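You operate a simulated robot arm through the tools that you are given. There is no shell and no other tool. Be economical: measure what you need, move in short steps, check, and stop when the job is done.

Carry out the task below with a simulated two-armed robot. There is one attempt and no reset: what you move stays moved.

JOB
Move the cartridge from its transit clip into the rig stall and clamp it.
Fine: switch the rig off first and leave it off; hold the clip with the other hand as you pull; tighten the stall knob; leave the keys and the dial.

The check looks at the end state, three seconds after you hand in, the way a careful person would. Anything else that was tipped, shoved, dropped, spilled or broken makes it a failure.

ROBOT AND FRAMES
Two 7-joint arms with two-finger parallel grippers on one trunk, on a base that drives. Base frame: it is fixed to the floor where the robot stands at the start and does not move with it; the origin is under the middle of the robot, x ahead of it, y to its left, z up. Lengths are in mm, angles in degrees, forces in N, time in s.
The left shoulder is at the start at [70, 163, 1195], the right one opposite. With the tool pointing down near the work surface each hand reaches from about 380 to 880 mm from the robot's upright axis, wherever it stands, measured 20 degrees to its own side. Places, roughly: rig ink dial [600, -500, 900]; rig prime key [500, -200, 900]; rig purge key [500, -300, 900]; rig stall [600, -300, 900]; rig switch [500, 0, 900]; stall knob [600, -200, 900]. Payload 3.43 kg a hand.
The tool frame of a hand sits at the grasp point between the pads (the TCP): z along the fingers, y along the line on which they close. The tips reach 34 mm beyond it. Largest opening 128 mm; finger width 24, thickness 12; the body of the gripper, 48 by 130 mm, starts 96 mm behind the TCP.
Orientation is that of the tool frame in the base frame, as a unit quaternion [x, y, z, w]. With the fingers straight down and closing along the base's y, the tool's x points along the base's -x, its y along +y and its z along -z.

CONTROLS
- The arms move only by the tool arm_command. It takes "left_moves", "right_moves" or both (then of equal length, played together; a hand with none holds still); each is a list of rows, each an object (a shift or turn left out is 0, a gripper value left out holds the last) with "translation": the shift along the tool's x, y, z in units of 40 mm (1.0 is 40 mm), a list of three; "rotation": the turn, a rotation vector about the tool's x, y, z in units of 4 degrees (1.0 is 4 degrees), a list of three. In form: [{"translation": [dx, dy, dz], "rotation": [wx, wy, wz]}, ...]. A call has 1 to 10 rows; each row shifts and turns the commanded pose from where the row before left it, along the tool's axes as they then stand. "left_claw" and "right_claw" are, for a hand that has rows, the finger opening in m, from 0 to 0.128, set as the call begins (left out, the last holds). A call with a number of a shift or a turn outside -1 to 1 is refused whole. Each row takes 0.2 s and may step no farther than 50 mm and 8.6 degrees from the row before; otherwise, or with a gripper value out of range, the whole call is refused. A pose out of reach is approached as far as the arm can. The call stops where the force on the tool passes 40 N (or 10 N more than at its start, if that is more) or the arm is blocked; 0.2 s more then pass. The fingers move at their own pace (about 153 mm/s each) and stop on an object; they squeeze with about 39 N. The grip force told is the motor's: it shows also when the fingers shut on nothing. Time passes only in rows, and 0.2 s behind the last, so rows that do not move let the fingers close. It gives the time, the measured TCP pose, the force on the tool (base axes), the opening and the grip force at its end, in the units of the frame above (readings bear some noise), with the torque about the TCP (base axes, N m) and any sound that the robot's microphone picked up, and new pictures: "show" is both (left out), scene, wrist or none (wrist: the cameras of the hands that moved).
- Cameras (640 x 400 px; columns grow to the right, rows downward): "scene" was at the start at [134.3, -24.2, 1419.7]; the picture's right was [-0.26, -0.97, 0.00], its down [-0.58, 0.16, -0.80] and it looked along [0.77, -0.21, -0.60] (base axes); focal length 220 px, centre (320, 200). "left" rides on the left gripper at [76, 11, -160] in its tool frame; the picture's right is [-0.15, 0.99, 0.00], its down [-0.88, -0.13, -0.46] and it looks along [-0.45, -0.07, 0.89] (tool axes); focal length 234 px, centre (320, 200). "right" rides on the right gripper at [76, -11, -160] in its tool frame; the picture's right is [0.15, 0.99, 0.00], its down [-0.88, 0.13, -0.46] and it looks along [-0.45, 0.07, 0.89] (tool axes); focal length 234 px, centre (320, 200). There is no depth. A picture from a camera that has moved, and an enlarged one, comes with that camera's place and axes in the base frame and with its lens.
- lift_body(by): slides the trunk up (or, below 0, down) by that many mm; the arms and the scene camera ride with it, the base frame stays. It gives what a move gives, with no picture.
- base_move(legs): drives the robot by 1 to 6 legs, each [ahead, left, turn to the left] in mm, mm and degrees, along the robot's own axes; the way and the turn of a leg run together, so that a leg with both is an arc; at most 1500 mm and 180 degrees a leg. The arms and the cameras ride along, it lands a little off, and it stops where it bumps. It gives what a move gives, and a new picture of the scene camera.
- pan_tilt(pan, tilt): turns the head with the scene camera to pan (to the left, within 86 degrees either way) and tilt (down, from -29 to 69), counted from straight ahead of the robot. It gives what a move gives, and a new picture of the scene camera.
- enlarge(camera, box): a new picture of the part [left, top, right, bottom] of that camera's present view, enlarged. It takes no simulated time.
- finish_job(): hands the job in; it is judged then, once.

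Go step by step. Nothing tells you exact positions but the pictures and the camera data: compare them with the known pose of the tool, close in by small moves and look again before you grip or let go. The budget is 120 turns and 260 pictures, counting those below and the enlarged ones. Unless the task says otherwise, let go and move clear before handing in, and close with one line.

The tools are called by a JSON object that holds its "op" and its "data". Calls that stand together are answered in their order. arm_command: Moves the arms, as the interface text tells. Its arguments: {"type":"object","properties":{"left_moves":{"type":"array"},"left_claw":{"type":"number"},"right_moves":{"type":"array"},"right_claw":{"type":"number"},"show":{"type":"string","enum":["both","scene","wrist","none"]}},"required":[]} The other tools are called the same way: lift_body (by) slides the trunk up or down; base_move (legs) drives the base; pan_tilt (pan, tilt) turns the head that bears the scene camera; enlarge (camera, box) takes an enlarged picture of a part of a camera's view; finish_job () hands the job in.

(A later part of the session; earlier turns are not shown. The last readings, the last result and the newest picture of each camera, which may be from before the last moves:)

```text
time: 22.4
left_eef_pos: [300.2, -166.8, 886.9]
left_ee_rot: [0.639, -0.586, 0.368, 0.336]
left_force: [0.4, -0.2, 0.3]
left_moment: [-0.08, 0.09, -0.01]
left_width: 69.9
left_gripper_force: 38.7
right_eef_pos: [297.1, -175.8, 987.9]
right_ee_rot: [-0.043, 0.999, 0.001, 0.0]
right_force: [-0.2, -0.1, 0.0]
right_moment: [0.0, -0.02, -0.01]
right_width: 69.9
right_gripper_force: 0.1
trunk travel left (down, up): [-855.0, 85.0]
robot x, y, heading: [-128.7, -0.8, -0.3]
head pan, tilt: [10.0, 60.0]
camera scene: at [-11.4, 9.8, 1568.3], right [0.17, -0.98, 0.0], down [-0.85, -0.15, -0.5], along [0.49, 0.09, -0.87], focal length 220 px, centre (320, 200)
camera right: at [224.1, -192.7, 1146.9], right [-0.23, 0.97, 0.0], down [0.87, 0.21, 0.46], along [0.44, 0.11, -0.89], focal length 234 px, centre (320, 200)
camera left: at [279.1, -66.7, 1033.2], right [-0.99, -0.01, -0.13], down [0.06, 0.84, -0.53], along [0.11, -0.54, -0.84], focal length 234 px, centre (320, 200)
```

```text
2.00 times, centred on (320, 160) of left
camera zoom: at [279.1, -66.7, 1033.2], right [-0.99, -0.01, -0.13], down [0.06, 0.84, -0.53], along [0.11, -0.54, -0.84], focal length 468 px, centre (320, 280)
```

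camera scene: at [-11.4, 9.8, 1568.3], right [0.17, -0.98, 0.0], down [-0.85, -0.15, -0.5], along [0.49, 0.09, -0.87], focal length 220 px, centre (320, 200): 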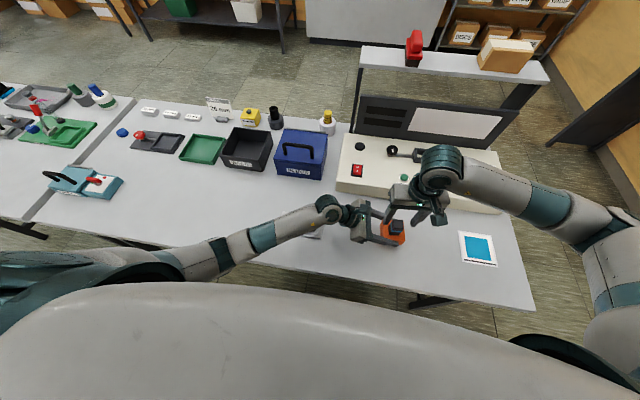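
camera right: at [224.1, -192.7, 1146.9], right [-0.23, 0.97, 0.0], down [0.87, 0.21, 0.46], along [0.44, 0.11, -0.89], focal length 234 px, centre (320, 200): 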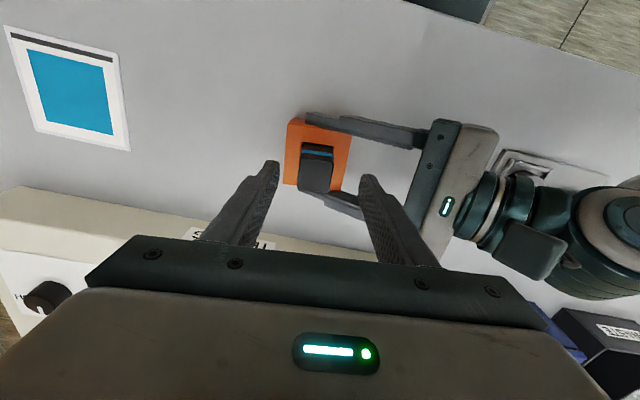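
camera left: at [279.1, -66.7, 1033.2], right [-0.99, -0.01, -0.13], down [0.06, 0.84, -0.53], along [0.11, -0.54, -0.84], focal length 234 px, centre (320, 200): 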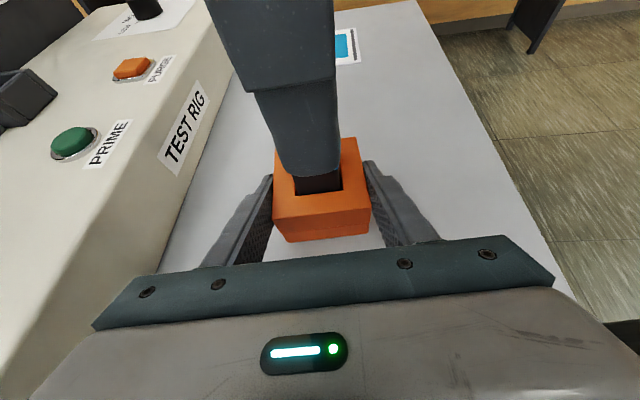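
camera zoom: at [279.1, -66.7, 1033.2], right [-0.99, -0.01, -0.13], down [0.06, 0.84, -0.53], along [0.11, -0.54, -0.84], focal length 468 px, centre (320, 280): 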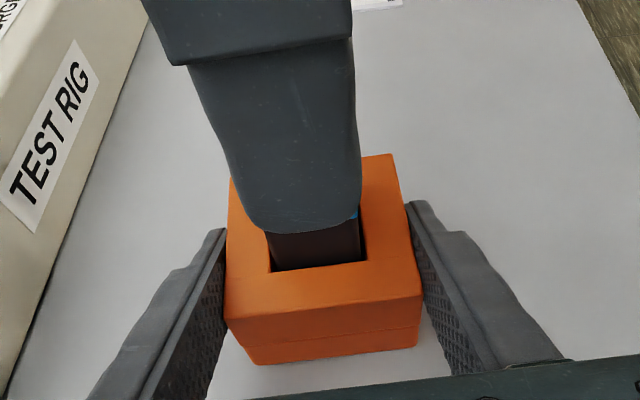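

The clip is held at 69.9 mm. The cartridge is centred between the right fingers; I lower to TCP z about 946 (tips 22 mm above the clip) and close on it.

{"op": "arm_command", "data": {"right_moves": [{"translation": [-0.07, -0.03, 0.53]}, {"translation": [0, 0, 0.52]}], "show": "none"}}

{"op": "enlarge", "data": {"camera": "right", "box": [220, 100, 420, 240]}}

{"op": "enlarge", "data": {"camera": "left", "box": [220, 60, 420, 260]}}

```text
time: 23.0
left_eef_pos: [300.8, -166.3, 887.4]
left_ee_rot: [0.64, -0.585, 0.369, 0.336]
left_force: [-0.4, 0.5, 0.5]
left_moment: [-0.02, 0.11, 0.0]
left_width: 70.0
left_gripper_force: 38.8
right_eef_pos: [300.7, -175.8, 945.9]
right_ee_rot: [-0.043, 0.999, 0.0, 0.0]
right_force: [-0.4, 0.0, -0.1]
right_moment: [-0.02, 0.01, -0.02]
right_width: 69.7
right_gripper_force: 0.1
trunk travel left (down, up): [-855.0, 85.0]
robot x, y, heading: [-127.1, 2.3, -0.3]
head pan, tilt: [10.0, 60.0]
```

```text
2.86 times, centred on (320, 170) of right
camera zoom: at [227.2, -192.6, 1104.2], right [-0.23, 0.97, 0.0], down [0.87, 0.21, 0.46], along [0.44, 0.1, -0.89], focal length 669 px, centre (320, 286)
```

zoom: 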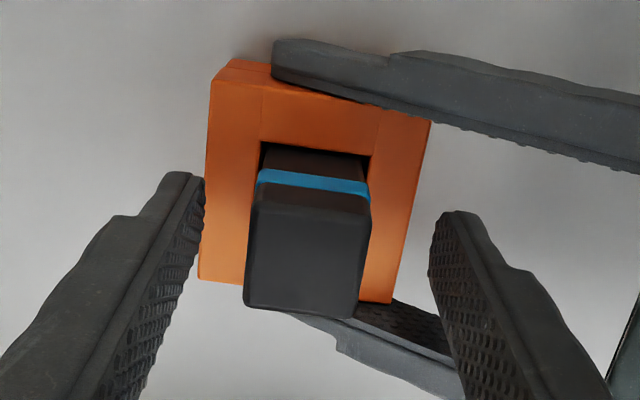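

```text
2.00 times, centred on (320, 160) of left
camera zoom: at [279.1, -66.7, 1033.2], right [-0.99, -0.01, -0.13], down [0.06, 0.84, -0.53], along [0.11, -0.54, -0.84], focal length 468 px, centre (320, 280)
```

zoom: 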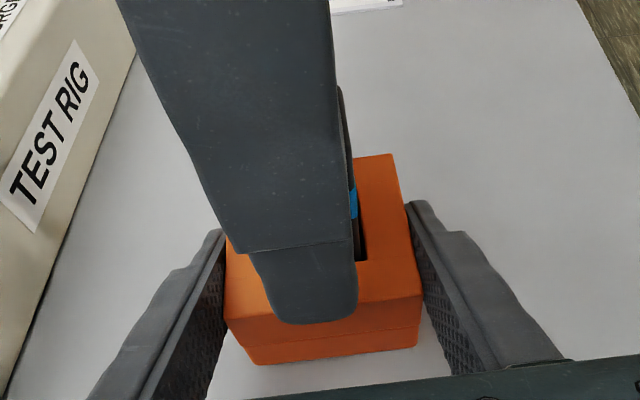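

The cartridge is well between the right fingers. I close on it.

{"op": "arm_command", "data": {"right_moves": [{}, {}, {}], "right_claw": 0.02, "show": "wrist"}}

{"op": "enlarge", "data": {"camera": "right", "box": [220, 100, 420, 240]}}

```text
time: 23.8
left_eef_pos: [300.8, -164.6, 887.7]
left_ee_rot: [0.639, -0.585, 0.369, 0.337]
left_force: [-2.4, 16.8, 7.1]
left_moment: [-0.28, 0.26, -0.04]
left_width: 69.9
left_gripper_force: 39.1
right_eef_pos: [302.0, -177.1, 945.7]
right_ee_rot: [-0.042, 0.999, -0.002, 0.001]
right_force: [3.5, -17.3, -0.6]
right_moment: [-0.97, -0.22, 0.06]
right_width: 31.1
right_gripper_force: 39.0
trunk travel left (down, up): [-855.0, 85.0]
robot x, y, heading: [-130.7, -0.4, 0.1]
head pan, tilt: [10.0, 60.0]
heard: snap
camera right: at [227.3, -193.1, 1104.4], right [-0.23, 0.97, 0.0], down [0.87, 0.21, 0.46], along [0.44, 0.1, -0.89], focal length 234 px, centre (320, 200)
```

right: 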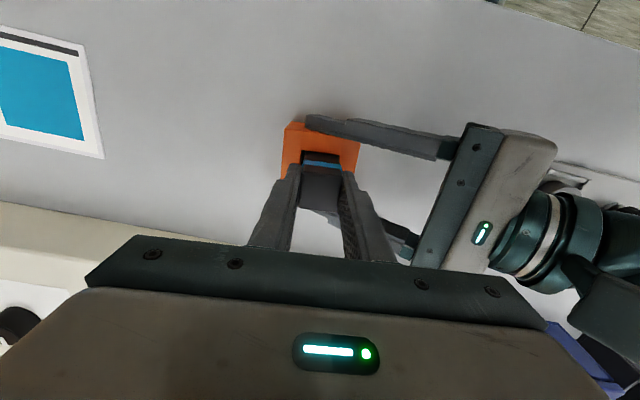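

```text
2.86 times, centred on (320, 170) of right
camera zoom: at [227.3, -193.1, 1104.4], right [-0.23, 0.97, 0.0], down [0.87, 0.21, 0.46], along [0.44, 0.1, -0.89], focal length 669 px, centre (320, 286)
```

zoom: 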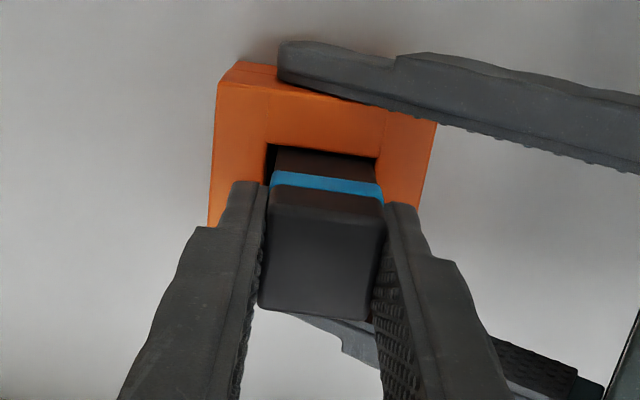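

The cartridge is gripped at 31 mm; a snap was heard, probably the clip's catch letting go. I ease the side force and pull straight up slowly while the left hand holds.

{"op": "arm_command", "data": {"right_moves": [{"translation": [0, -0.04, 0]}, {"translation": [0, 0, -0.12]}, {"translation": [0, 0, -0.25]}, {"translation": [0, 0, -0.25]}], "left_moves": [{}, {}, {}, {}]}}

```text
time: 24.8
left_eef_pos: [300.4, -167.4, 887.6]
left_ee_rot: [0.638, -0.586, 0.368, 0.338]
left_force: [-0.2, -0.3, 0.2]
left_moment: [0.05, -0.06, -0.02]
left_width: 69.9
left_gripper_force: 38.3
right_eef_pos: [300.7, -176.4, 970.6]
right_ee_rot: [-0.044, 0.999, 0.002, 0.001]
right_force: [-0.8, -0.6, -0.2]
right_moment: [0.0, -0.01, 0.0]
right_width: 30.8
right_gripper_force: 39.0
trunk travel left (down, up): [-855.0, 85.0]
robot x, y, heading: [-128.1, -1.9, -0.1]
head pan, tilt: [10.0, 60.0]
camera scene: at [-11.2, 9.9, 1568.2], right [0.17, -0.98, 0.0], down [-0.85, -0.15, -0.5], along [0.49, 0.09, -0.87], focal length 220 px, centre (320, 200)
camera right: at [227.2, -194.5, 1128.8], right [-0.23, 0.97, 0.0], down [0.87, 0.2, 0.46], along [0.44, 0.11, -0.89], focal length 234 px, centre (320, 200)
camera left: at [278.5, -67.6, 1033.1], right [-0.99, -0.01, -0.13], down [0.06, 0.84, -0.53], along [0.11, -0.54, -0.84], focal length 234 px, centre (320, 200)
```

scene: 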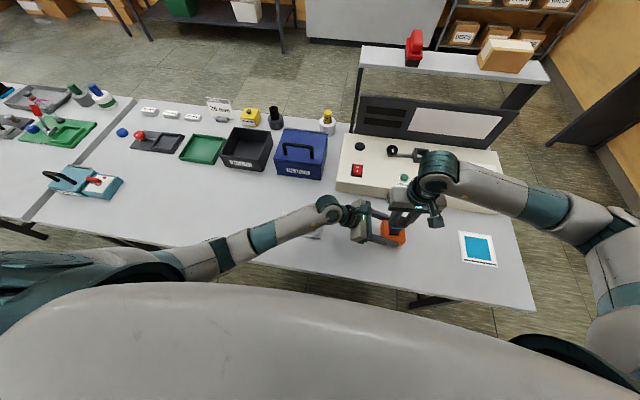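
right: 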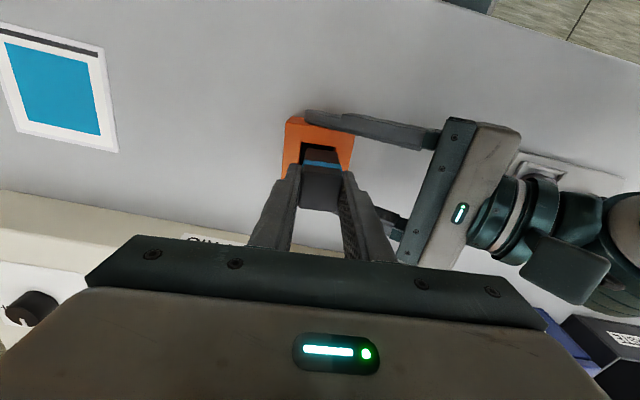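
left: 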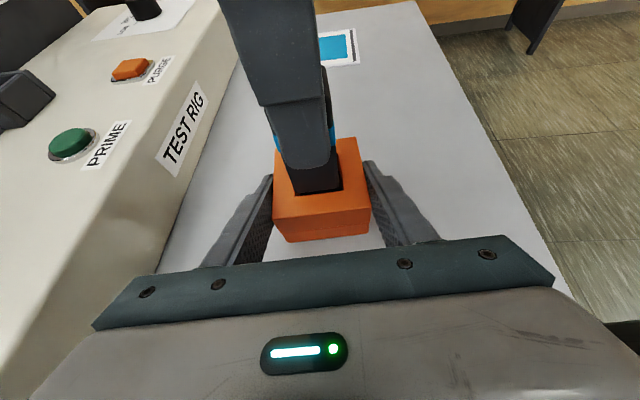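

It slides freely. I continue up to about z 1100.

{"op": "arm_command", "data": {"right_moves": [{"translation": [0, 0, -0.65]}, {"translation": [0, 0, -0.65]}, {"translation": [0, 0, -0.65]}, {"translation": [0, 0, -0.65]}, {"translation": [0, 0, -0.65]}], "left_moves": [{}, {}, {}, {}, {}]}}

{"op": "enlarge", "data": {"camera": "left", "box": [200, 0, 440, 250]}}

```text
time: 26.0
left_eef_pos: [299.7, -165.4, 887.8]
left_ee_rot: [0.639, -0.585, 0.37, 0.337]
left_force: [-1.0, 0.8, 1.4]
left_moment: [0.08, 0.12, 0.0]
left_width: 69.7
left_gripper_force: 39.2
right_eef_pos: [300.8, -178.8, 1099.3]
right_ee_rot: [-0.043, 0.999, -0.001, 0.0]
right_force: [0.3, 1.1, -0.2]
right_moment: [-0.01, 0.01, 0.03]
right_width: 31.0
right_gripper_force: 38.6
trunk travel left (down, up): [-855.0, 85.0]
robot x, y, heading: [-126.4, -1.4, -0.2]
head pan, tilt: [10.0, 60.0]
camera scene: at [-11.4, 10.1, 1568.3], right [0.17, -0.98, 0.0], down [-0.85, -0.15, -0.5], along [0.49, 0.09, -0.87], focal length 220 px, centre (320, 200)
camera right: at [227.2, -195.3, 1257.8], right [-0.23, 0.97, 0.0], down [0.87, 0.21, 0.46], along [0.44, 0.1, -0.89], focal length 234 px, centre (320, 200)
camera left: at [279.1, -66.6, 1033.1], right [-0.99, -0.01, -0.13], down [0.06, 0.84, -0.53], along [0.11, -0.54, -0.84], focal length 234 px, centre (320, 200)
```

scene: 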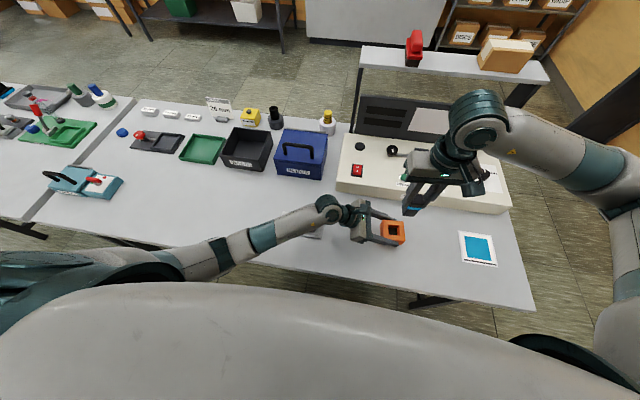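
right: 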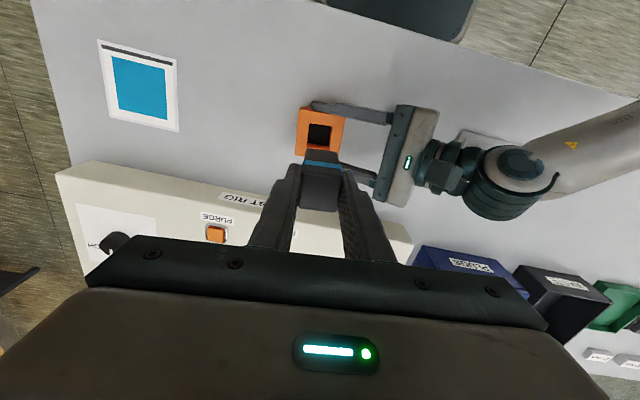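
left: 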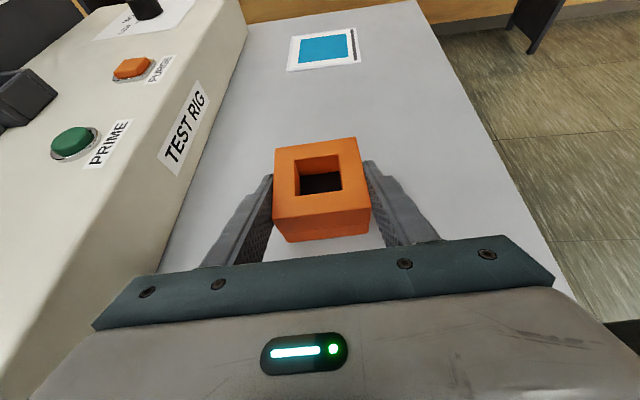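

```text
1.60 times, centred on (320, 125) of left
camera zoom: at [279.1, -66.6, 1033.1], right [-0.99, -0.01, -0.13], down [0.06, 0.84, -0.53], along [0.11, -0.54, -0.84], focal length 375 px, centre (320, 320)
```

zoom: 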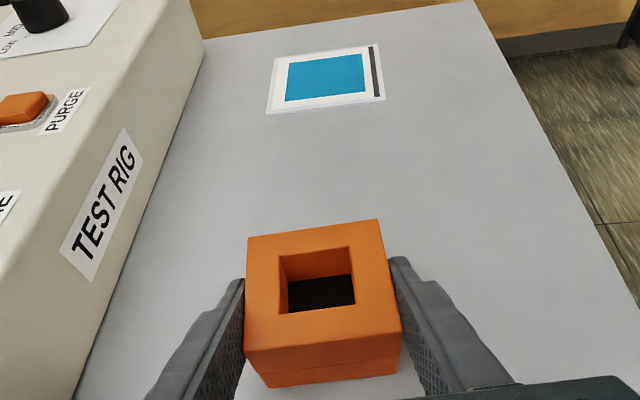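

The cartridge is out and the clip stands unmoved. I open the left hand and back it off along its approach, while the right hand yaws back square.

{"op": "arm_command", "data": {"left_moves": [{}, {}, {"translation": [0, 0, -0.735]}, {"translation": [0, 0, -0.735]}, {"translation": [0, 0, -0.735]}, {"translation": [0, 0, -0.735]}, {"translation": [0, 0, -0.735]}], "right_moves": [{}, {}, {}, {"rotation": [0, 0, 0.65]}, {"rotation": [0, 0, 0.62]}, {}, {}], "left_claw": 0.1}}

{"op": "pan_tilt", "data": {"pan": -18, "tilt": 48}}

```text
time: 27.6
left_eef_pos: [290.1, -39.8, 961.8]
left_ee_rot: [0.638, -0.585, 0.368, 0.338]
left_force: [-0.1, 0.0, -0.6]
left_moment: [-0.02, -0.03, 0.04]
left_width: 100.1
left_gripper_force: 0.1
right_eef_pos: [300.4, -177.8, 1098.9]
right_ee_rot: [0.002, 1.0, 0.0, 0.0]
right_force: [-0.1, 0.3, -1.1]
right_moment: [0.0, 0.0, 0.04]
right_width: 31.0
right_gripper_force: 39.4
trunk travel left (down, up): [-855.0, 85.0]
robot x, y, heading: [-131.5, -0.3, -0.0]
head pan, tilt: [10.0, 60.0]
camera scene: at [-11.6, 10.8, 1568.3], right [0.17, -0.98, 0.0], down [-0.85, -0.15, -0.5], along [0.49, 0.09, -0.87], focal length 220 px, centre (320, 200)
camera right: at [225.8, -188.4, 1258.2], right [-0.14, 0.99, 0.0], down [0.88, 0.13, 0.46], along [0.45, 0.06, -0.89], focal length 234 px, centre (320, 200)
camera left: at [267.3, 60.2, 1107.6], right [-0.99, -0.01, -0.13], down [0.06, 0.84, -0.53], along [0.11, -0.54, -0.84], focal length 234 px, centre (320, 200)
```

scene: 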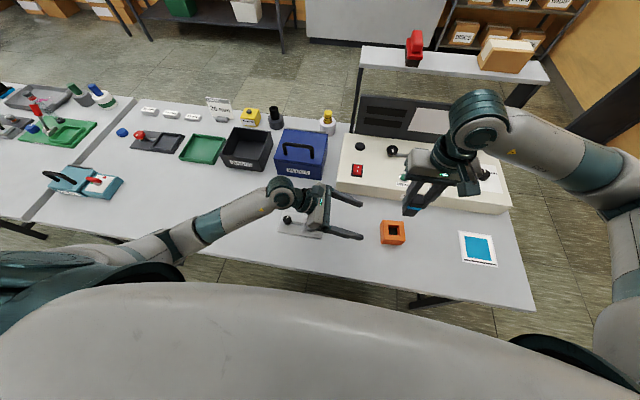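
right: 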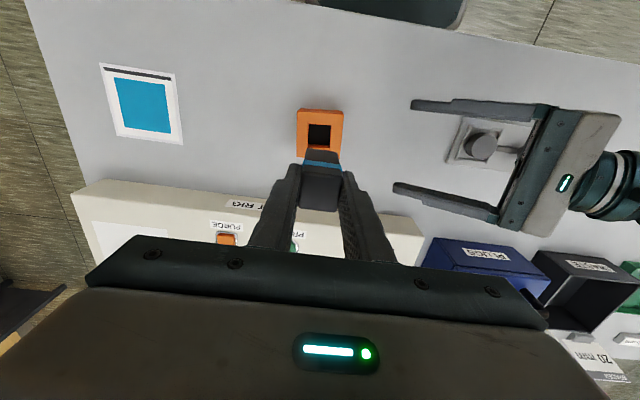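
left: 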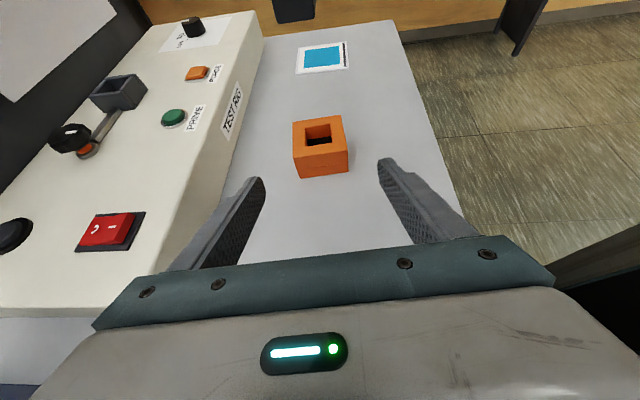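

```text
time: 28.6
left_eef_pos: [289.0, -40.8, 960.9]
left_ee_rot: [0.639, -0.585, 0.369, 0.337]
left_force: [0.4, 0.4, 0.0]
left_moment: [-0.04, -0.01, -0.01]
left_width: 99.9
left_gripper_force: 0.2
right_eef_pos: [301.5, -178.7, 1099.4]
right_ee_rot: [0.001, 1.0, 0.0, 0.001]
right_force: [-0.2, -1.0, -0.9]
right_moment: [-0.01, -0.02, -0.01]
right_width: 31.0
right_gripper_force: 38.8
trunk travel left (down, up): [-855.0, 85.0]
robot x, y, heading: [-124.1, -0.8, 0.0]
head pan, tilt: [-18.0, 48.0]
camera scene: at [-1.9, -25.9, 1583.5], right [-0.31, -0.95, 0.0], down [-0.71, 0.23, -0.67], along [0.64, -0.21, -0.74], focal length 220 px, centre (320, 200)
```

scene: 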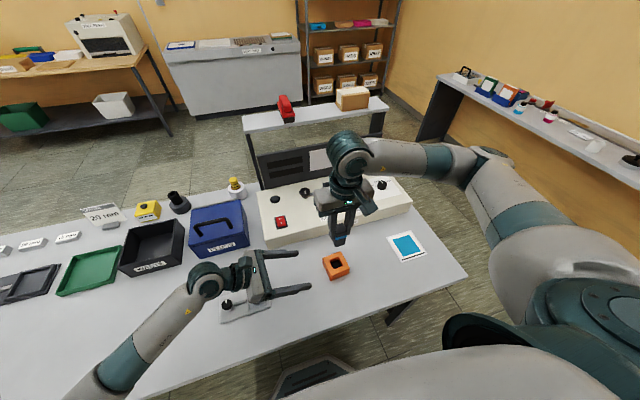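

Both hands are free of the clip. Now the right hand carries the cartridge over the stall at height, and the left hand rises to a lookout spot whose camera sees the stall from the side.

{"op": "arm_command", "data": {"left_moves": [{"translation": [0.223, -0.45, -0.2325]}, {"translation": [0.223, -0.45, -0.2325]}, {"translation": [0.223, -0.45, -0.2325]}, {"translation": [0.223, -0.45, -0.2325]}, {"translation": [0.223, -0.45, -0.2325]}, {"translation": [0.223, -0.45, -0.2325]}, {"translation": [0.223, -0.45, -0.2325]}, {"translation": [0.223, -0.45, -0.2325]}], "right_moves": [{"translation": [-0.9375, -0.286, -0.094]}, {"translation": [-0.9375, -0.286, -0.094]}, {"translation": [-0.9375, -0.286, -0.094]}, {"translation": [-0.9375, -0.286, -0.094]}, {"translation": [-0.9375, -0.286, -0.094]}, {"translation": [-0.9375, -0.286, -0.094]}, {"translation": [-0.9375, -0.286, -0.094]}, {"translation": [-0.9375, -0.286, -0.094]}]}}

{"op": "enlarge", "data": {"camera": "right", "box": [250, 70, 410, 220]}}

{"op": "enlarge", "data": {"camera": "left", "box": [180, 20, 380, 160]}}

```text
time: 30.4
left_eef_pos: [431.4, 2.6, 1058.2]
left_ee_rot: [0.639, -0.584, 0.369, 0.337]
left_force: [0.4, 0.2, -0.4]
left_moment: [-0.02, 0.02, 0.0]
left_width: 100.3
left_gripper_force: 0.0
right_eef_pos: [602.4, -271.4, 1129.1]
right_ee_rot: [0.001, 1.0, -0.001, -0.001]
right_force: [0.0, -0.3, 0.1]
right_moment: [0.01, 0.04, -0.01]
right_width: 31.0
right_gripper_force: 39.5
trunk travel left (down, up): [-855.0, 85.0]
robot x, y, heading: [-128.0, -0.0, 0.1]
head pan, tilt: [-18.0, 48.0]
camera scene: at [0.0, -25.3, 1583.3], right [-0.31, -0.95, 0.0], down [-0.71, 0.23, -0.67], along [0.64, -0.21, -0.74], focal length 220 px, centre (320, 200)
camera right: at [527.8, -281.4, 1288.0], right [-0.14, 0.99, 0.0], down [0.88, 0.13, 0.45], along [0.45, 0.07, -0.89], focal length 234 px, centre (320, 200)
camera left: at [410.5, 101.2, 1204.4], right [-0.99, -0.01, -0.13], down [0.06, 0.84, -0.53], along [0.11, -0.54, -0.84], focal length 234 px, centre (320, 200)
```

scene: 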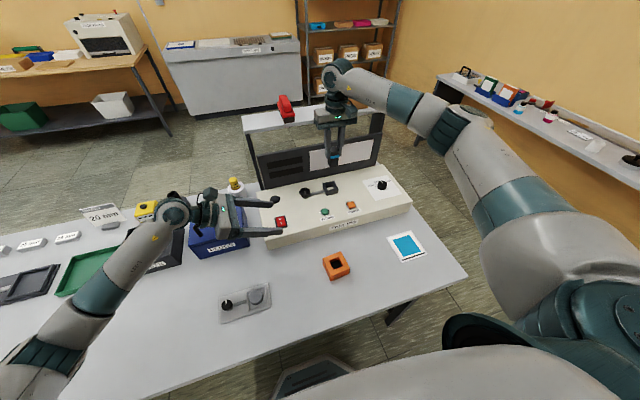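
right: 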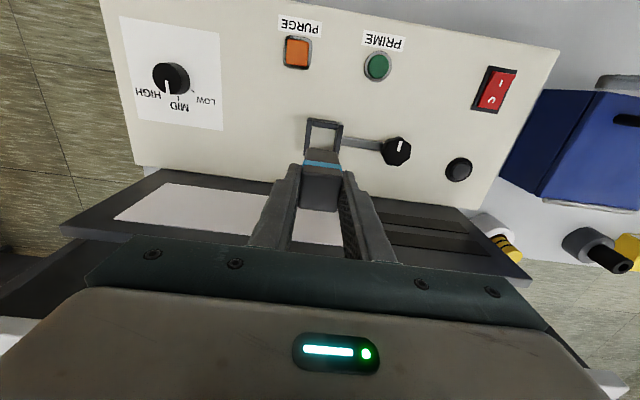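
left: 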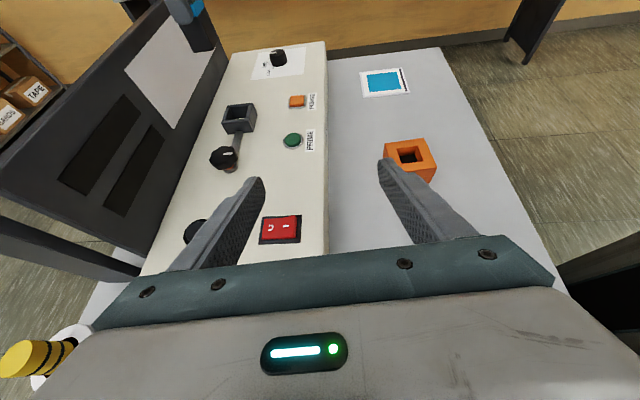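

```text
2.67 times, centred on (330, 145) of right
camera zoom: at [527.8, -281.4, 1288.0], right [-0.14, 0.99, 0.0], down [0.88, 0.13, 0.45], along [0.45, 0.07, -0.89], focal length 624 px, centre (293, 347)
```

zoom: 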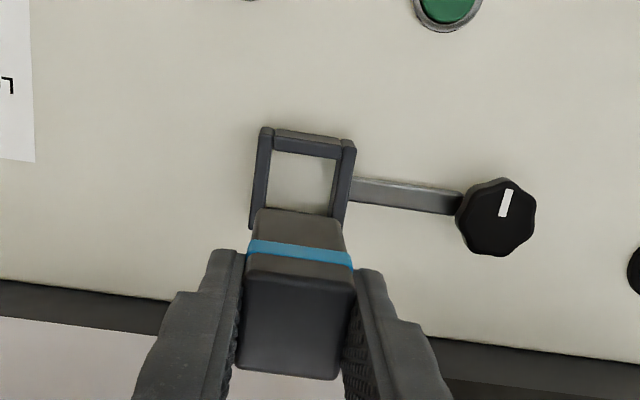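

```text
2.86 times, centred on (280, 90) of left
camera zoom: at [410.5, 101.2, 1204.4], right [-0.99, -0.01, -0.13], down [0.06, 0.84, -0.53], along [0.11, -0.54, -0.84], focal length 669 px, centre (434, 514)
```

zoom: 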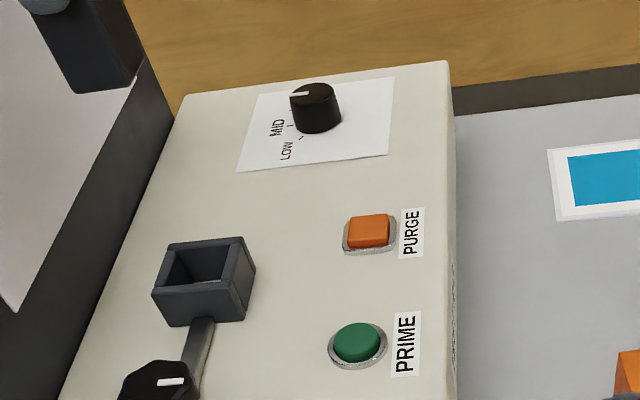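

The stall is an open frame about 48 mm outside, 35 inside, its centre about (601, -266), standing on the rig top. I lower to keep the cartridge just above the rim, shift 3 mm in y, and compare again.

{"op": "arm_command", "data": {"right_moves": [{"translation": [0, 0.08, 0.65]}, {"translation": [0, 0, 0.65]}, {"translation": [0, 0, 0.55]}], "show": "none"}}

{"op": "enlarge", "data": {"camera": "right", "box": [250, 70, 410, 220]}}

{"op": "enlarge", "data": {"camera": "left", "box": [180, 20, 320, 160]}}

{"op": "enlarge", "data": {"camera": "scene", "box": [280, 130, 400, 220]}}

```text
time: 31.1
left_eef_pos: [430.2, 0.9, 1059.6]
left_ee_rot: [0.639, -0.584, 0.369, 0.337]
left_force: [0.0, -0.4, 0.2]
left_moment: [0.01, 0.02, -0.03]
left_width: 99.7
left_gripper_force: 0.1
right_eef_pos: [599.6, -267.9, 1055.0]
right_ee_rot: [0.0, 1.0, 0.0, 0.0]
right_force: [-0.2, 0.6, -0.6]
right_moment: [0.0, 0.03, -0.04]
right_width: 30.9
right_gripper_force: 39.4
trunk travel left (down, up): [-855.0, 85.0]
robot x, y, heading: [-126.0, 0.2, -0.1]
head pan, tilt: [-18.0, 48.0]
```

```text
2.67 times, centred on (330, 145) of right
camera zoom: at [523.8, -278.6, 1213.4], right [-0.14, 0.99, 0.0], down [0.88, 0.13, 0.46], along [0.45, 0.07, -0.89], focal length 624 px, centre (293, 347)
```

zoom: 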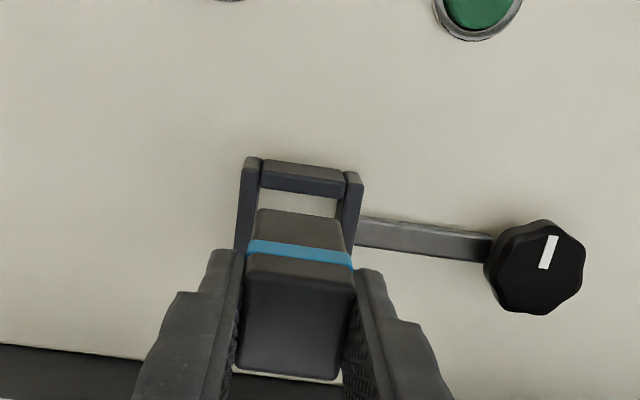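

```text
2.86 times, centred on (250, 90) of left
camera zoom: at [408.9, 100.3, 1205.2], right [-0.99, -0.01, -0.13], down [0.06, 0.84, -0.53], along [0.11, -0.54, -0.84], focal length 669 px, centre (520, 514)
```

zoom: 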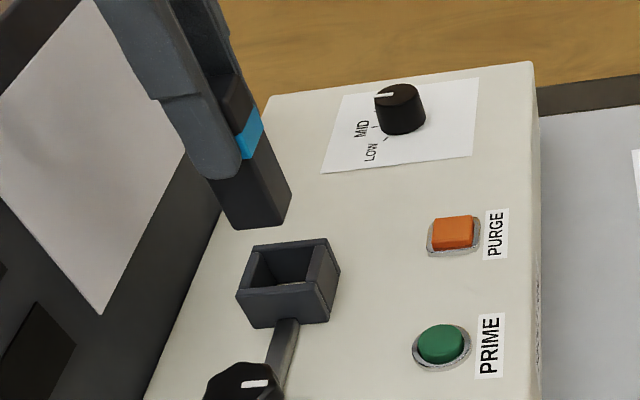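

```text
4.44 times, centred on (340, 175) of scene
camera zoom: at [-2.0, -26.3, 1583.6], right [-0.31, -0.95, 0.0], down [-0.71, 0.23, -0.67], along [0.64, -0.21, -0.74], focal length 978 px, centre (231, 311)
```

zoom: 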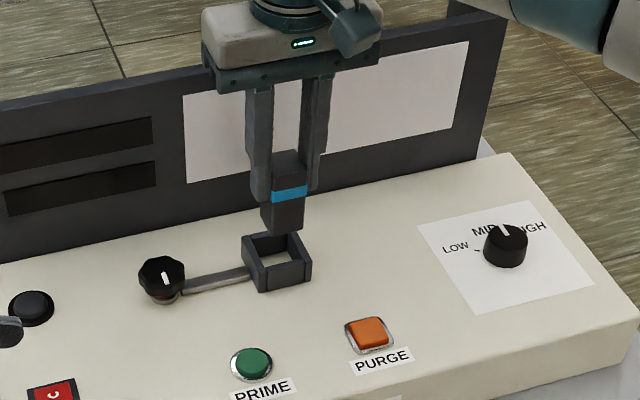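

Bottom of the cartridge is about z 987 (68 mm below the TCP) and it is centred on the TCP. I need sharper pictures of the stall's extent in x.

{"op": "enlarge", "data": {"camera": "right", "box": [300, 120, 350, 160]}}

{"op": "enlarge", "data": {"camera": "left", "box": [220, 90, 270, 140]}}

{"op": "enlarge", "data": {"camera": "scene", "box": [325, 165, 365, 200]}}

```text
10.00 times, centred on (325, 140) of right
camera zoom: at [523.8, -278.6, 1213.4], right [-0.14, 0.99, 0.0], down [0.88, 0.13, 0.46], along [0.45, 0.07, -0.89], focal length 2342 px, centre (270, 800)
```

zoom: 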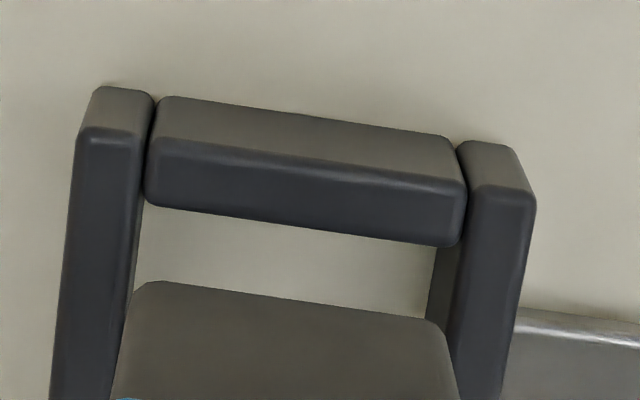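

```text
8.00 times, centred on (245, 115) of left
camera zoom: at [408.9, 100.3, 1205.2], right [-0.99, -0.01, -0.13], down [0.06, 0.84, -0.53], along [0.11, -0.54, -0.84], focal length 1873 px, centre (920, 880)
```

zoom: 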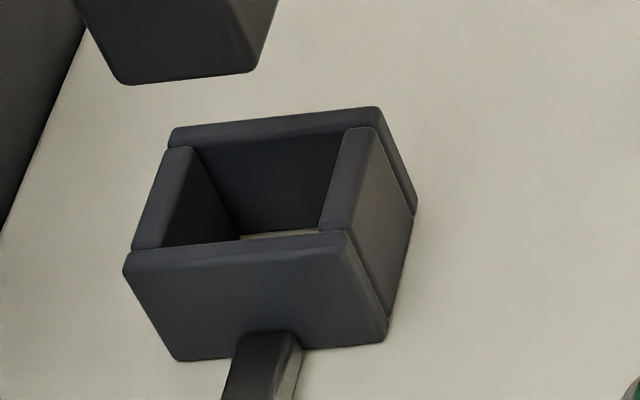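

```text
11.43 times, centred on (345, 182) of scene
camera zoom: at [-2.0, -26.3, 1583.6], right [-0.31, -0.95, 0.0], down [-0.71, 0.23, -0.67], along [0.64, -0.21, -0.74], focal length 2514 px, centre (34, 400)
```

zoom: 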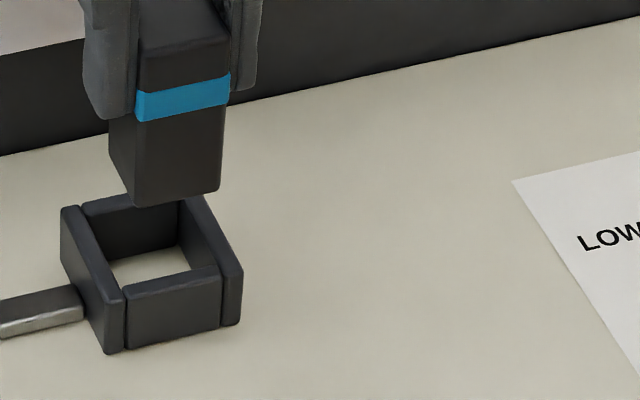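

Now clear: rim at z about 947, opening about 36 mm in y centred at -265, and in x from about 585.5 to 620. I shift +3.5, +2.5 mm and lower so the cartridge bottom is just over the rim.

{"op": "arm_command", "data": {"right_moves": [{"translation": [-0.0875, 0.0625, 0.3]}, {"translation": [0, 0, 0.3]}, {"translation": [0, 0, 0.22]}], "show": "none"}}

{"op": "enlarge", "data": {"camera": "right", "box": [295, 125, 355, 173]}}

{"op": "enlarge", "data": {"camera": "left", "box": [220, 80, 270, 130]}}

{"op": "enlarge", "data": {"camera": "scene", "box": [325, 165, 365, 200]}}

```text
time: 31.9
left_eef_pos: [429.6, 1.5, 1060.1]
left_ee_rot: [0.639, -0.585, 0.368, 0.337]
left_force: [0.0, -0.4, -0.3]
left_moment: [-0.01, -0.02, 0.02]
left_width: 100.0
left_gripper_force: 0.1
right_eef_pos: [603.2, -265.4, 1021.8]
right_ee_rot: [0.001, 1.0, 0.0, -0.001]
right_force: [0.2, 1.3, -0.1]
right_moment: [0.02, -0.02, 0.06]
right_width: 30.9
right_gripper_force: 39.1
trunk travel left (down, up): [-855.0, 85.0]
robot x, y, heading: [-127.1, -3.0, -0.1]
head pan, tilt: [-18.0, 48.0]
```

```text
8.33 times, centred on (325, 149) of right
camera zoom: at [529.6, -275.4, 1180.4], right [-0.14, 0.99, 0.0], down [0.88, 0.13, 0.45], along [0.45, 0.07, -0.89], focal length 1951 px, centre (278, 625)
```

zoom: 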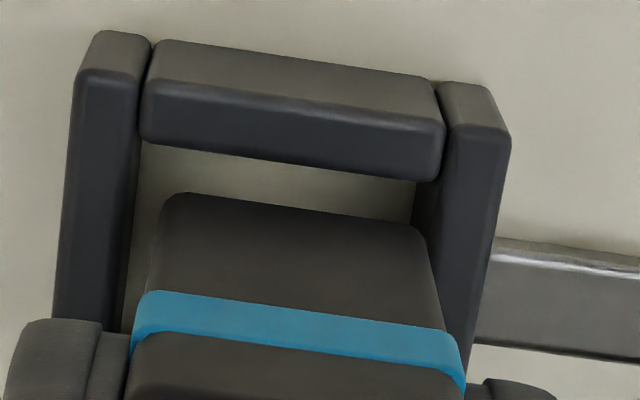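

```text
8.00 times, centred on (245, 105) of left
camera zoom: at [409.0, 100.5, 1205.0], right [-0.99, -0.01, -0.13], down [0.06, 0.84, -0.53], along [0.11, -0.54, -0.84], focal length 1873 px, centre (920, 960)
```

zoom: 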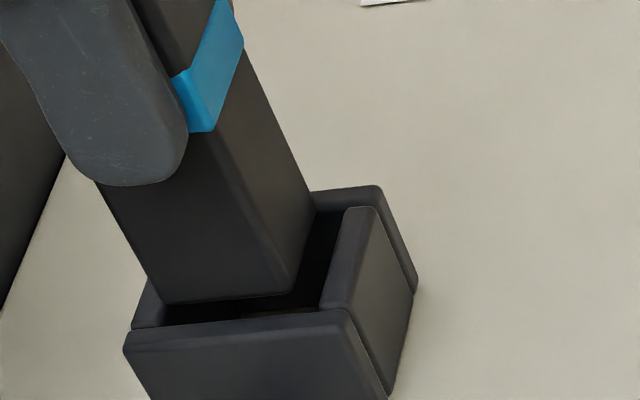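

```text
11.43 times, centred on (345, 182) of scene
camera zoom: at [-1.7, -26.0, 1583.6], right [-0.31, -0.95, 0.0], down [-0.71, 0.23, -0.67], along [0.64, -0.21, -0.74], focal length 2514 px, centre (34, 400)
```

zoom: 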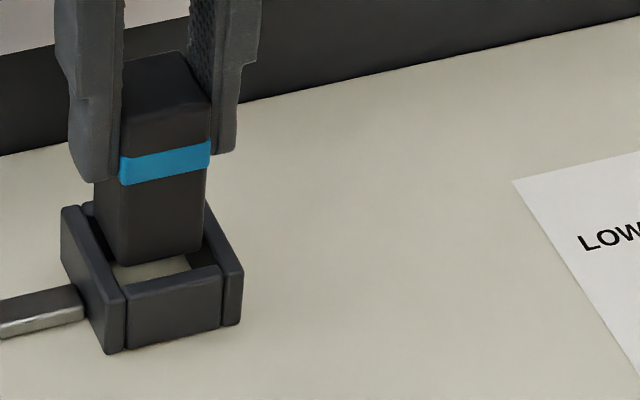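

The cartridge bottom is just above the opening with 1.5 to 4 mm all round; I nudge -1 mm in x and -0.7 mm in y and lower 15 mm into it.

{"op": "arm_command", "data": {"right_moves": [{"translation": [0.025, -0.017, 0]}, {"translation": [0, 0, 0.125]}, {"translation": [0, 0, 0.125]}, {"translation": [0, 0, 0.125]}], "show": "none"}}

{"op": "enlarge", "data": {"camera": "right", "box": [295, 125, 355, 173]}}

{"op": "enlarge", "data": {"camera": "left", "box": [220, 80, 270, 130]}}

```text
time: 33.0
left_eef_pos: [430.2, 0.7, 1059.1]
left_ee_rot: [0.638, -0.586, 0.368, 0.338]
left_force: [0.3, 0.2, -1.0]
left_moment: [0.03, 0.0, 0.0]
left_width: 100.1
left_gripper_force: 0.2
right_eef_pos: [603.2, -266.3, 1008.1]
right_ee_rot: [0.0, 1.0, 0.0, 0.0]
right_force: [0.6, -0.8, -0.4]
right_moment: [0.0, -0.02, -0.01]
right_width: 30.9
right_gripper_force: 39.2
trunk travel left (down, up): [-855.0, 85.0]
robot x, y, heading: [-127.8, -1.1, -0.2]
head pan, tilt: [-18.0, 48.0]
```

```text
8.33 times, centred on (325, 149) of right
camera zoom: at [528.6, -276.3, 1166.5], right [-0.14, 0.99, 0.0], down [0.88, 0.13, 0.46], along [0.45, 0.07, -0.89], focal length 1951 px, centre (278, 625)
```

zoom: 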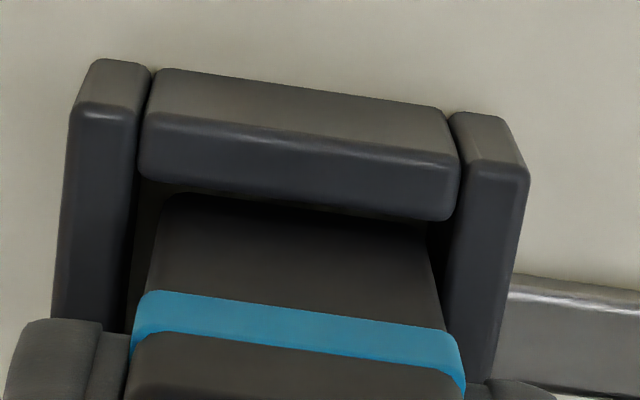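

```text
8.00 times, centred on (245, 105) of left
camera zoom: at [409.0, 100.5, 1205.0], right [-0.99, -0.01, -0.13], down [0.06, 0.84, -0.53], along [0.11, -0.54, -0.84], focal length 1873 px, centre (920, 960)
```

zoom: 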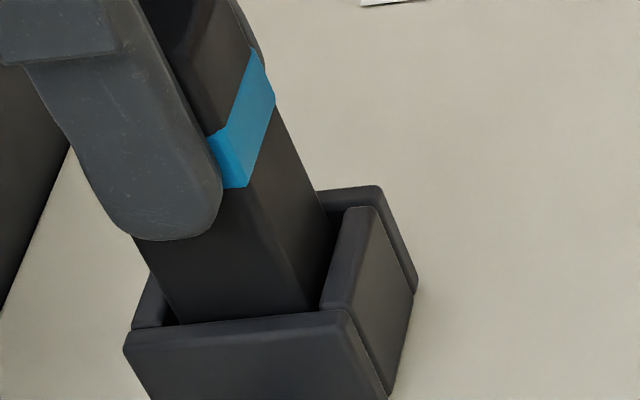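

It has entered without force. I go on down gently until it seats.

{"op": "arm_command", "data": {"right_moves": [{"translation": [0, 0, 0.12]}, {"translation": [0, 0, 0.12]}, {"translation": [0, 0, 0.12]}, {"translation": [0, 0, 0.08]}], "show": "none"}}

{"op": "enlarge", "data": {"camera": "left", "box": [210, 70, 280, 140]}}

{"op": "enlarge", "data": {"camera": "scene", "box": [325, 165, 365, 200]}}

```text
time: 34.0
left_eef_pos: [428.5, 2.2, 1060.5]
left_ee_rot: [0.638, -0.586, 0.368, 0.338]
left_force: [-0.1, 0.2, 0.0]
left_moment: [0.01, 0.0, 0.01]
left_width: 100.0
left_gripper_force: 0.0
right_eef_pos: [603.7, -265.4, 990.7]
right_ee_rot: [0.002, 1.0, 0.0, 0.0]
right_force: [0.2, -1.4, 11.2]
right_moment: [-0.1, 0.05, 0.03]
right_width: 30.7
right_gripper_force: 38.9
trunk travel left (down, up): [-855.0, 85.0]
robot x, y, heading: [-128.3, -2.0, 0.1]
head pan, tilt: [-18.0, 48.0]
```

```text
5.71 times, centred on (245, 105) of left
camera zoom: at [408.0, 100.7, 1205.7], right [-0.99, -0.01, -0.13], down [0.06, 0.84, -0.53], along [0.12, -0.54, -0.84], focal length 1338 px, centre (749, 743)
```

zoom: 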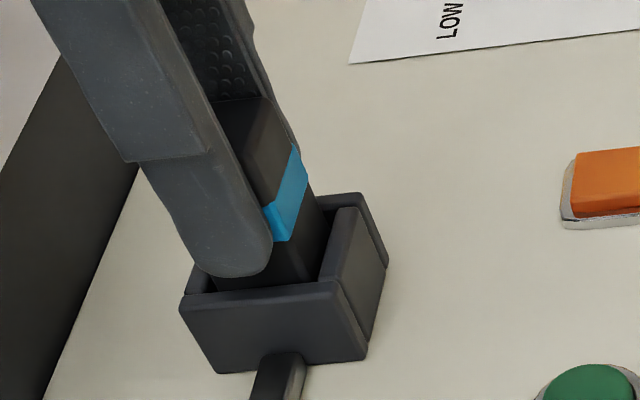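

```text
11.43 times, centred on (345, 182) of scene
camera zoom: at [-3.2, -25.7, 1583.9], right [-0.31, -0.95, 0.0], down [-0.71, 0.23, -0.67], along [0.64, -0.21, -0.74], focal length 2514 px, centre (34, 400)
```

zoom: 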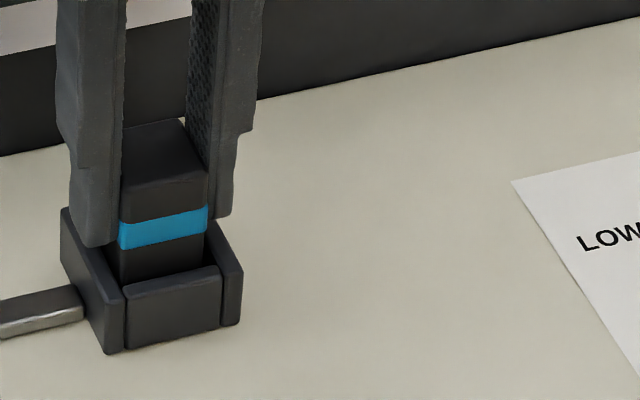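

Seated: 11 N from below with the cartridge down in the stall. I let go, rise, and look over the result and knob.

{"op": "arm_command", "data": {"right_moves": [{}, {}, {"translation": [0, 0, -0.3]}, {"translation": [0, 0, -0.8]}, {"translation": [0, 0, -0.9]}, {"translation": [0, 0, -0.9]}, {"translation": [0, 0.3, -0.3]}], "right_claw": 0.06}}

{"op": "enlarge", "data": {"camera": "right", "box": [270, 70, 430, 180]}}

{"op": "enlarge", "data": {"camera": "left", "box": [190, 80, 270, 180]}}

{"op": "enlarge", "data": {"camera": "scene", "box": [290, 160, 370, 220]}}

```text
time: 35.5
left_eef_pos: [430.3, 2.7, 1059.7]
left_ee_rot: [0.638, -0.585, 0.369, 0.338]
left_force: [0.1, 0.4, -0.3]
left_moment: [-0.02, -0.01, 0.01]
left_width: 99.6
left_gripper_force: 0.1
right_eef_pos: [604.5, -252.2, 1118.5]
right_ee_rot: [0.001, 1.0, 0.0, 0.0]
right_force: [1.1, -0.6, 0.2]
right_moment: [0.01, -0.01, 0.03]
right_width: 59.9
right_gripper_force: 0.1
trunk travel left (down, up): [-855.0, 85.0]
robot x, y, heading: [-126.5, -2.9, -0.1]
head pan, tilt: [-18.0, 48.0]
camera scene: at [-1.7, -25.0, 1583.5], right [-0.31, -0.95, 0.0], down [-0.71, 0.23, -0.67], along [0.64, -0.21, -0.74], focal length 220 px, centre (320, 200)
camera right: at [529.0, -262.2, 1277.0], right [-0.14, 0.99, 0.0], down [0.88, 0.13, 0.46], along [0.45, 0.07, -0.89], focal length 234 px, centre (320, 200)
```

scene: 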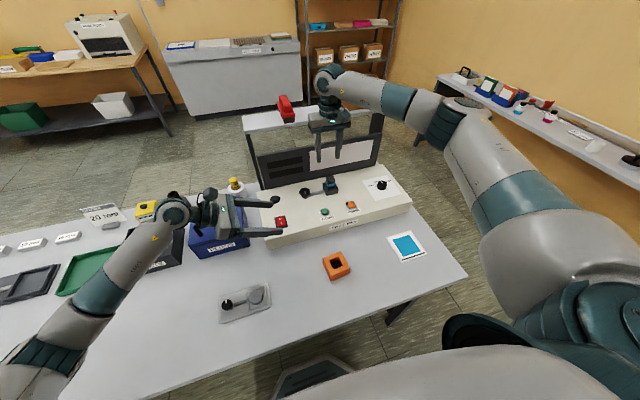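
right: 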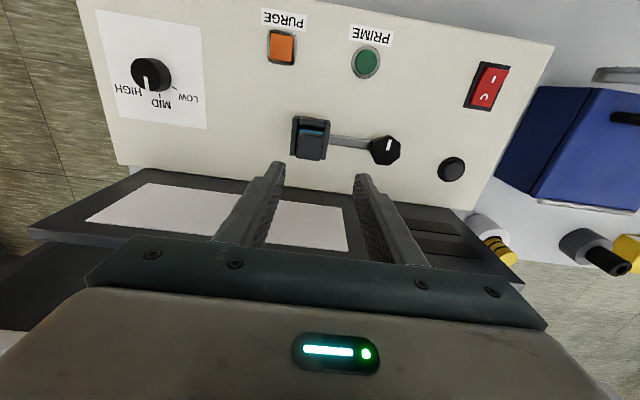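

```text
3.64 times, centred on (350, 125) of right
camera zoom: at [529.0, -262.2, 1277.0], right [-0.14, 0.99, 0.0], down [0.88, 0.13, 0.46], along [0.45, 0.07, -0.89], focal length 852 px, centre (211, 473)
```

zoom: 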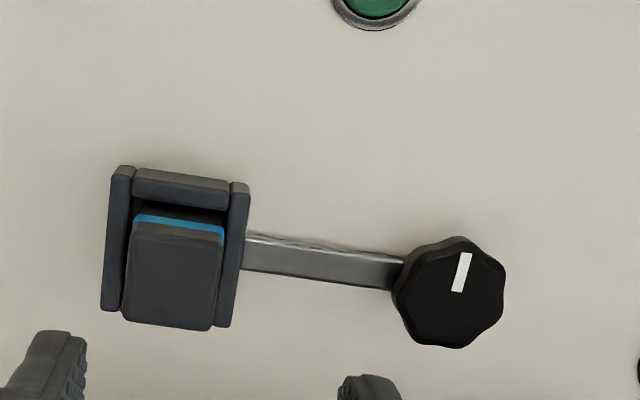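

```text
4.00 times, centred on (230, 130) of left
camera zoom: at [409.1, 101.3, 1204.9], right [-0.99, -0.01, -0.13], down [0.06, 0.84, -0.53], along [0.11, -0.54, -0.84], focal length 937 px, centre (680, 480)
```

zoom: 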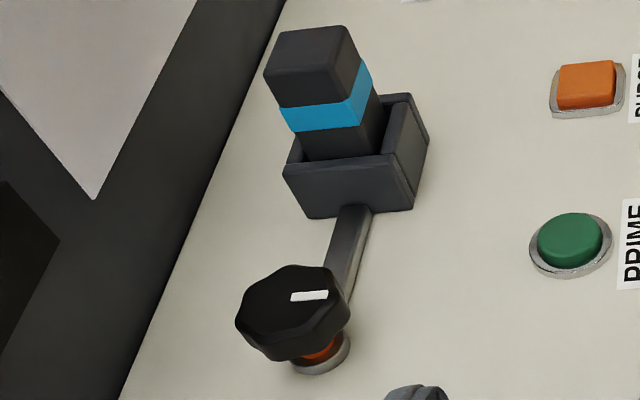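

```text
6.67 times, centred on (330, 190) of scene
camera zoom: at [-1.7, -25.0, 1583.5], right [-0.31, -0.95, 0.0], down [-0.71, 0.23, -0.67], along [0.64, -0.21, -0.74], focal length 1466 px, centre (253, 267)
```

zoom: 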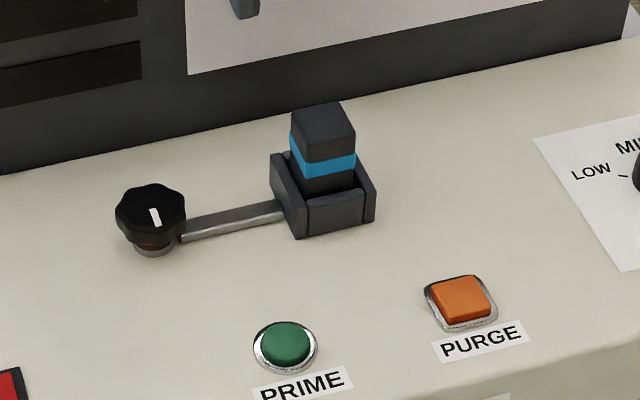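

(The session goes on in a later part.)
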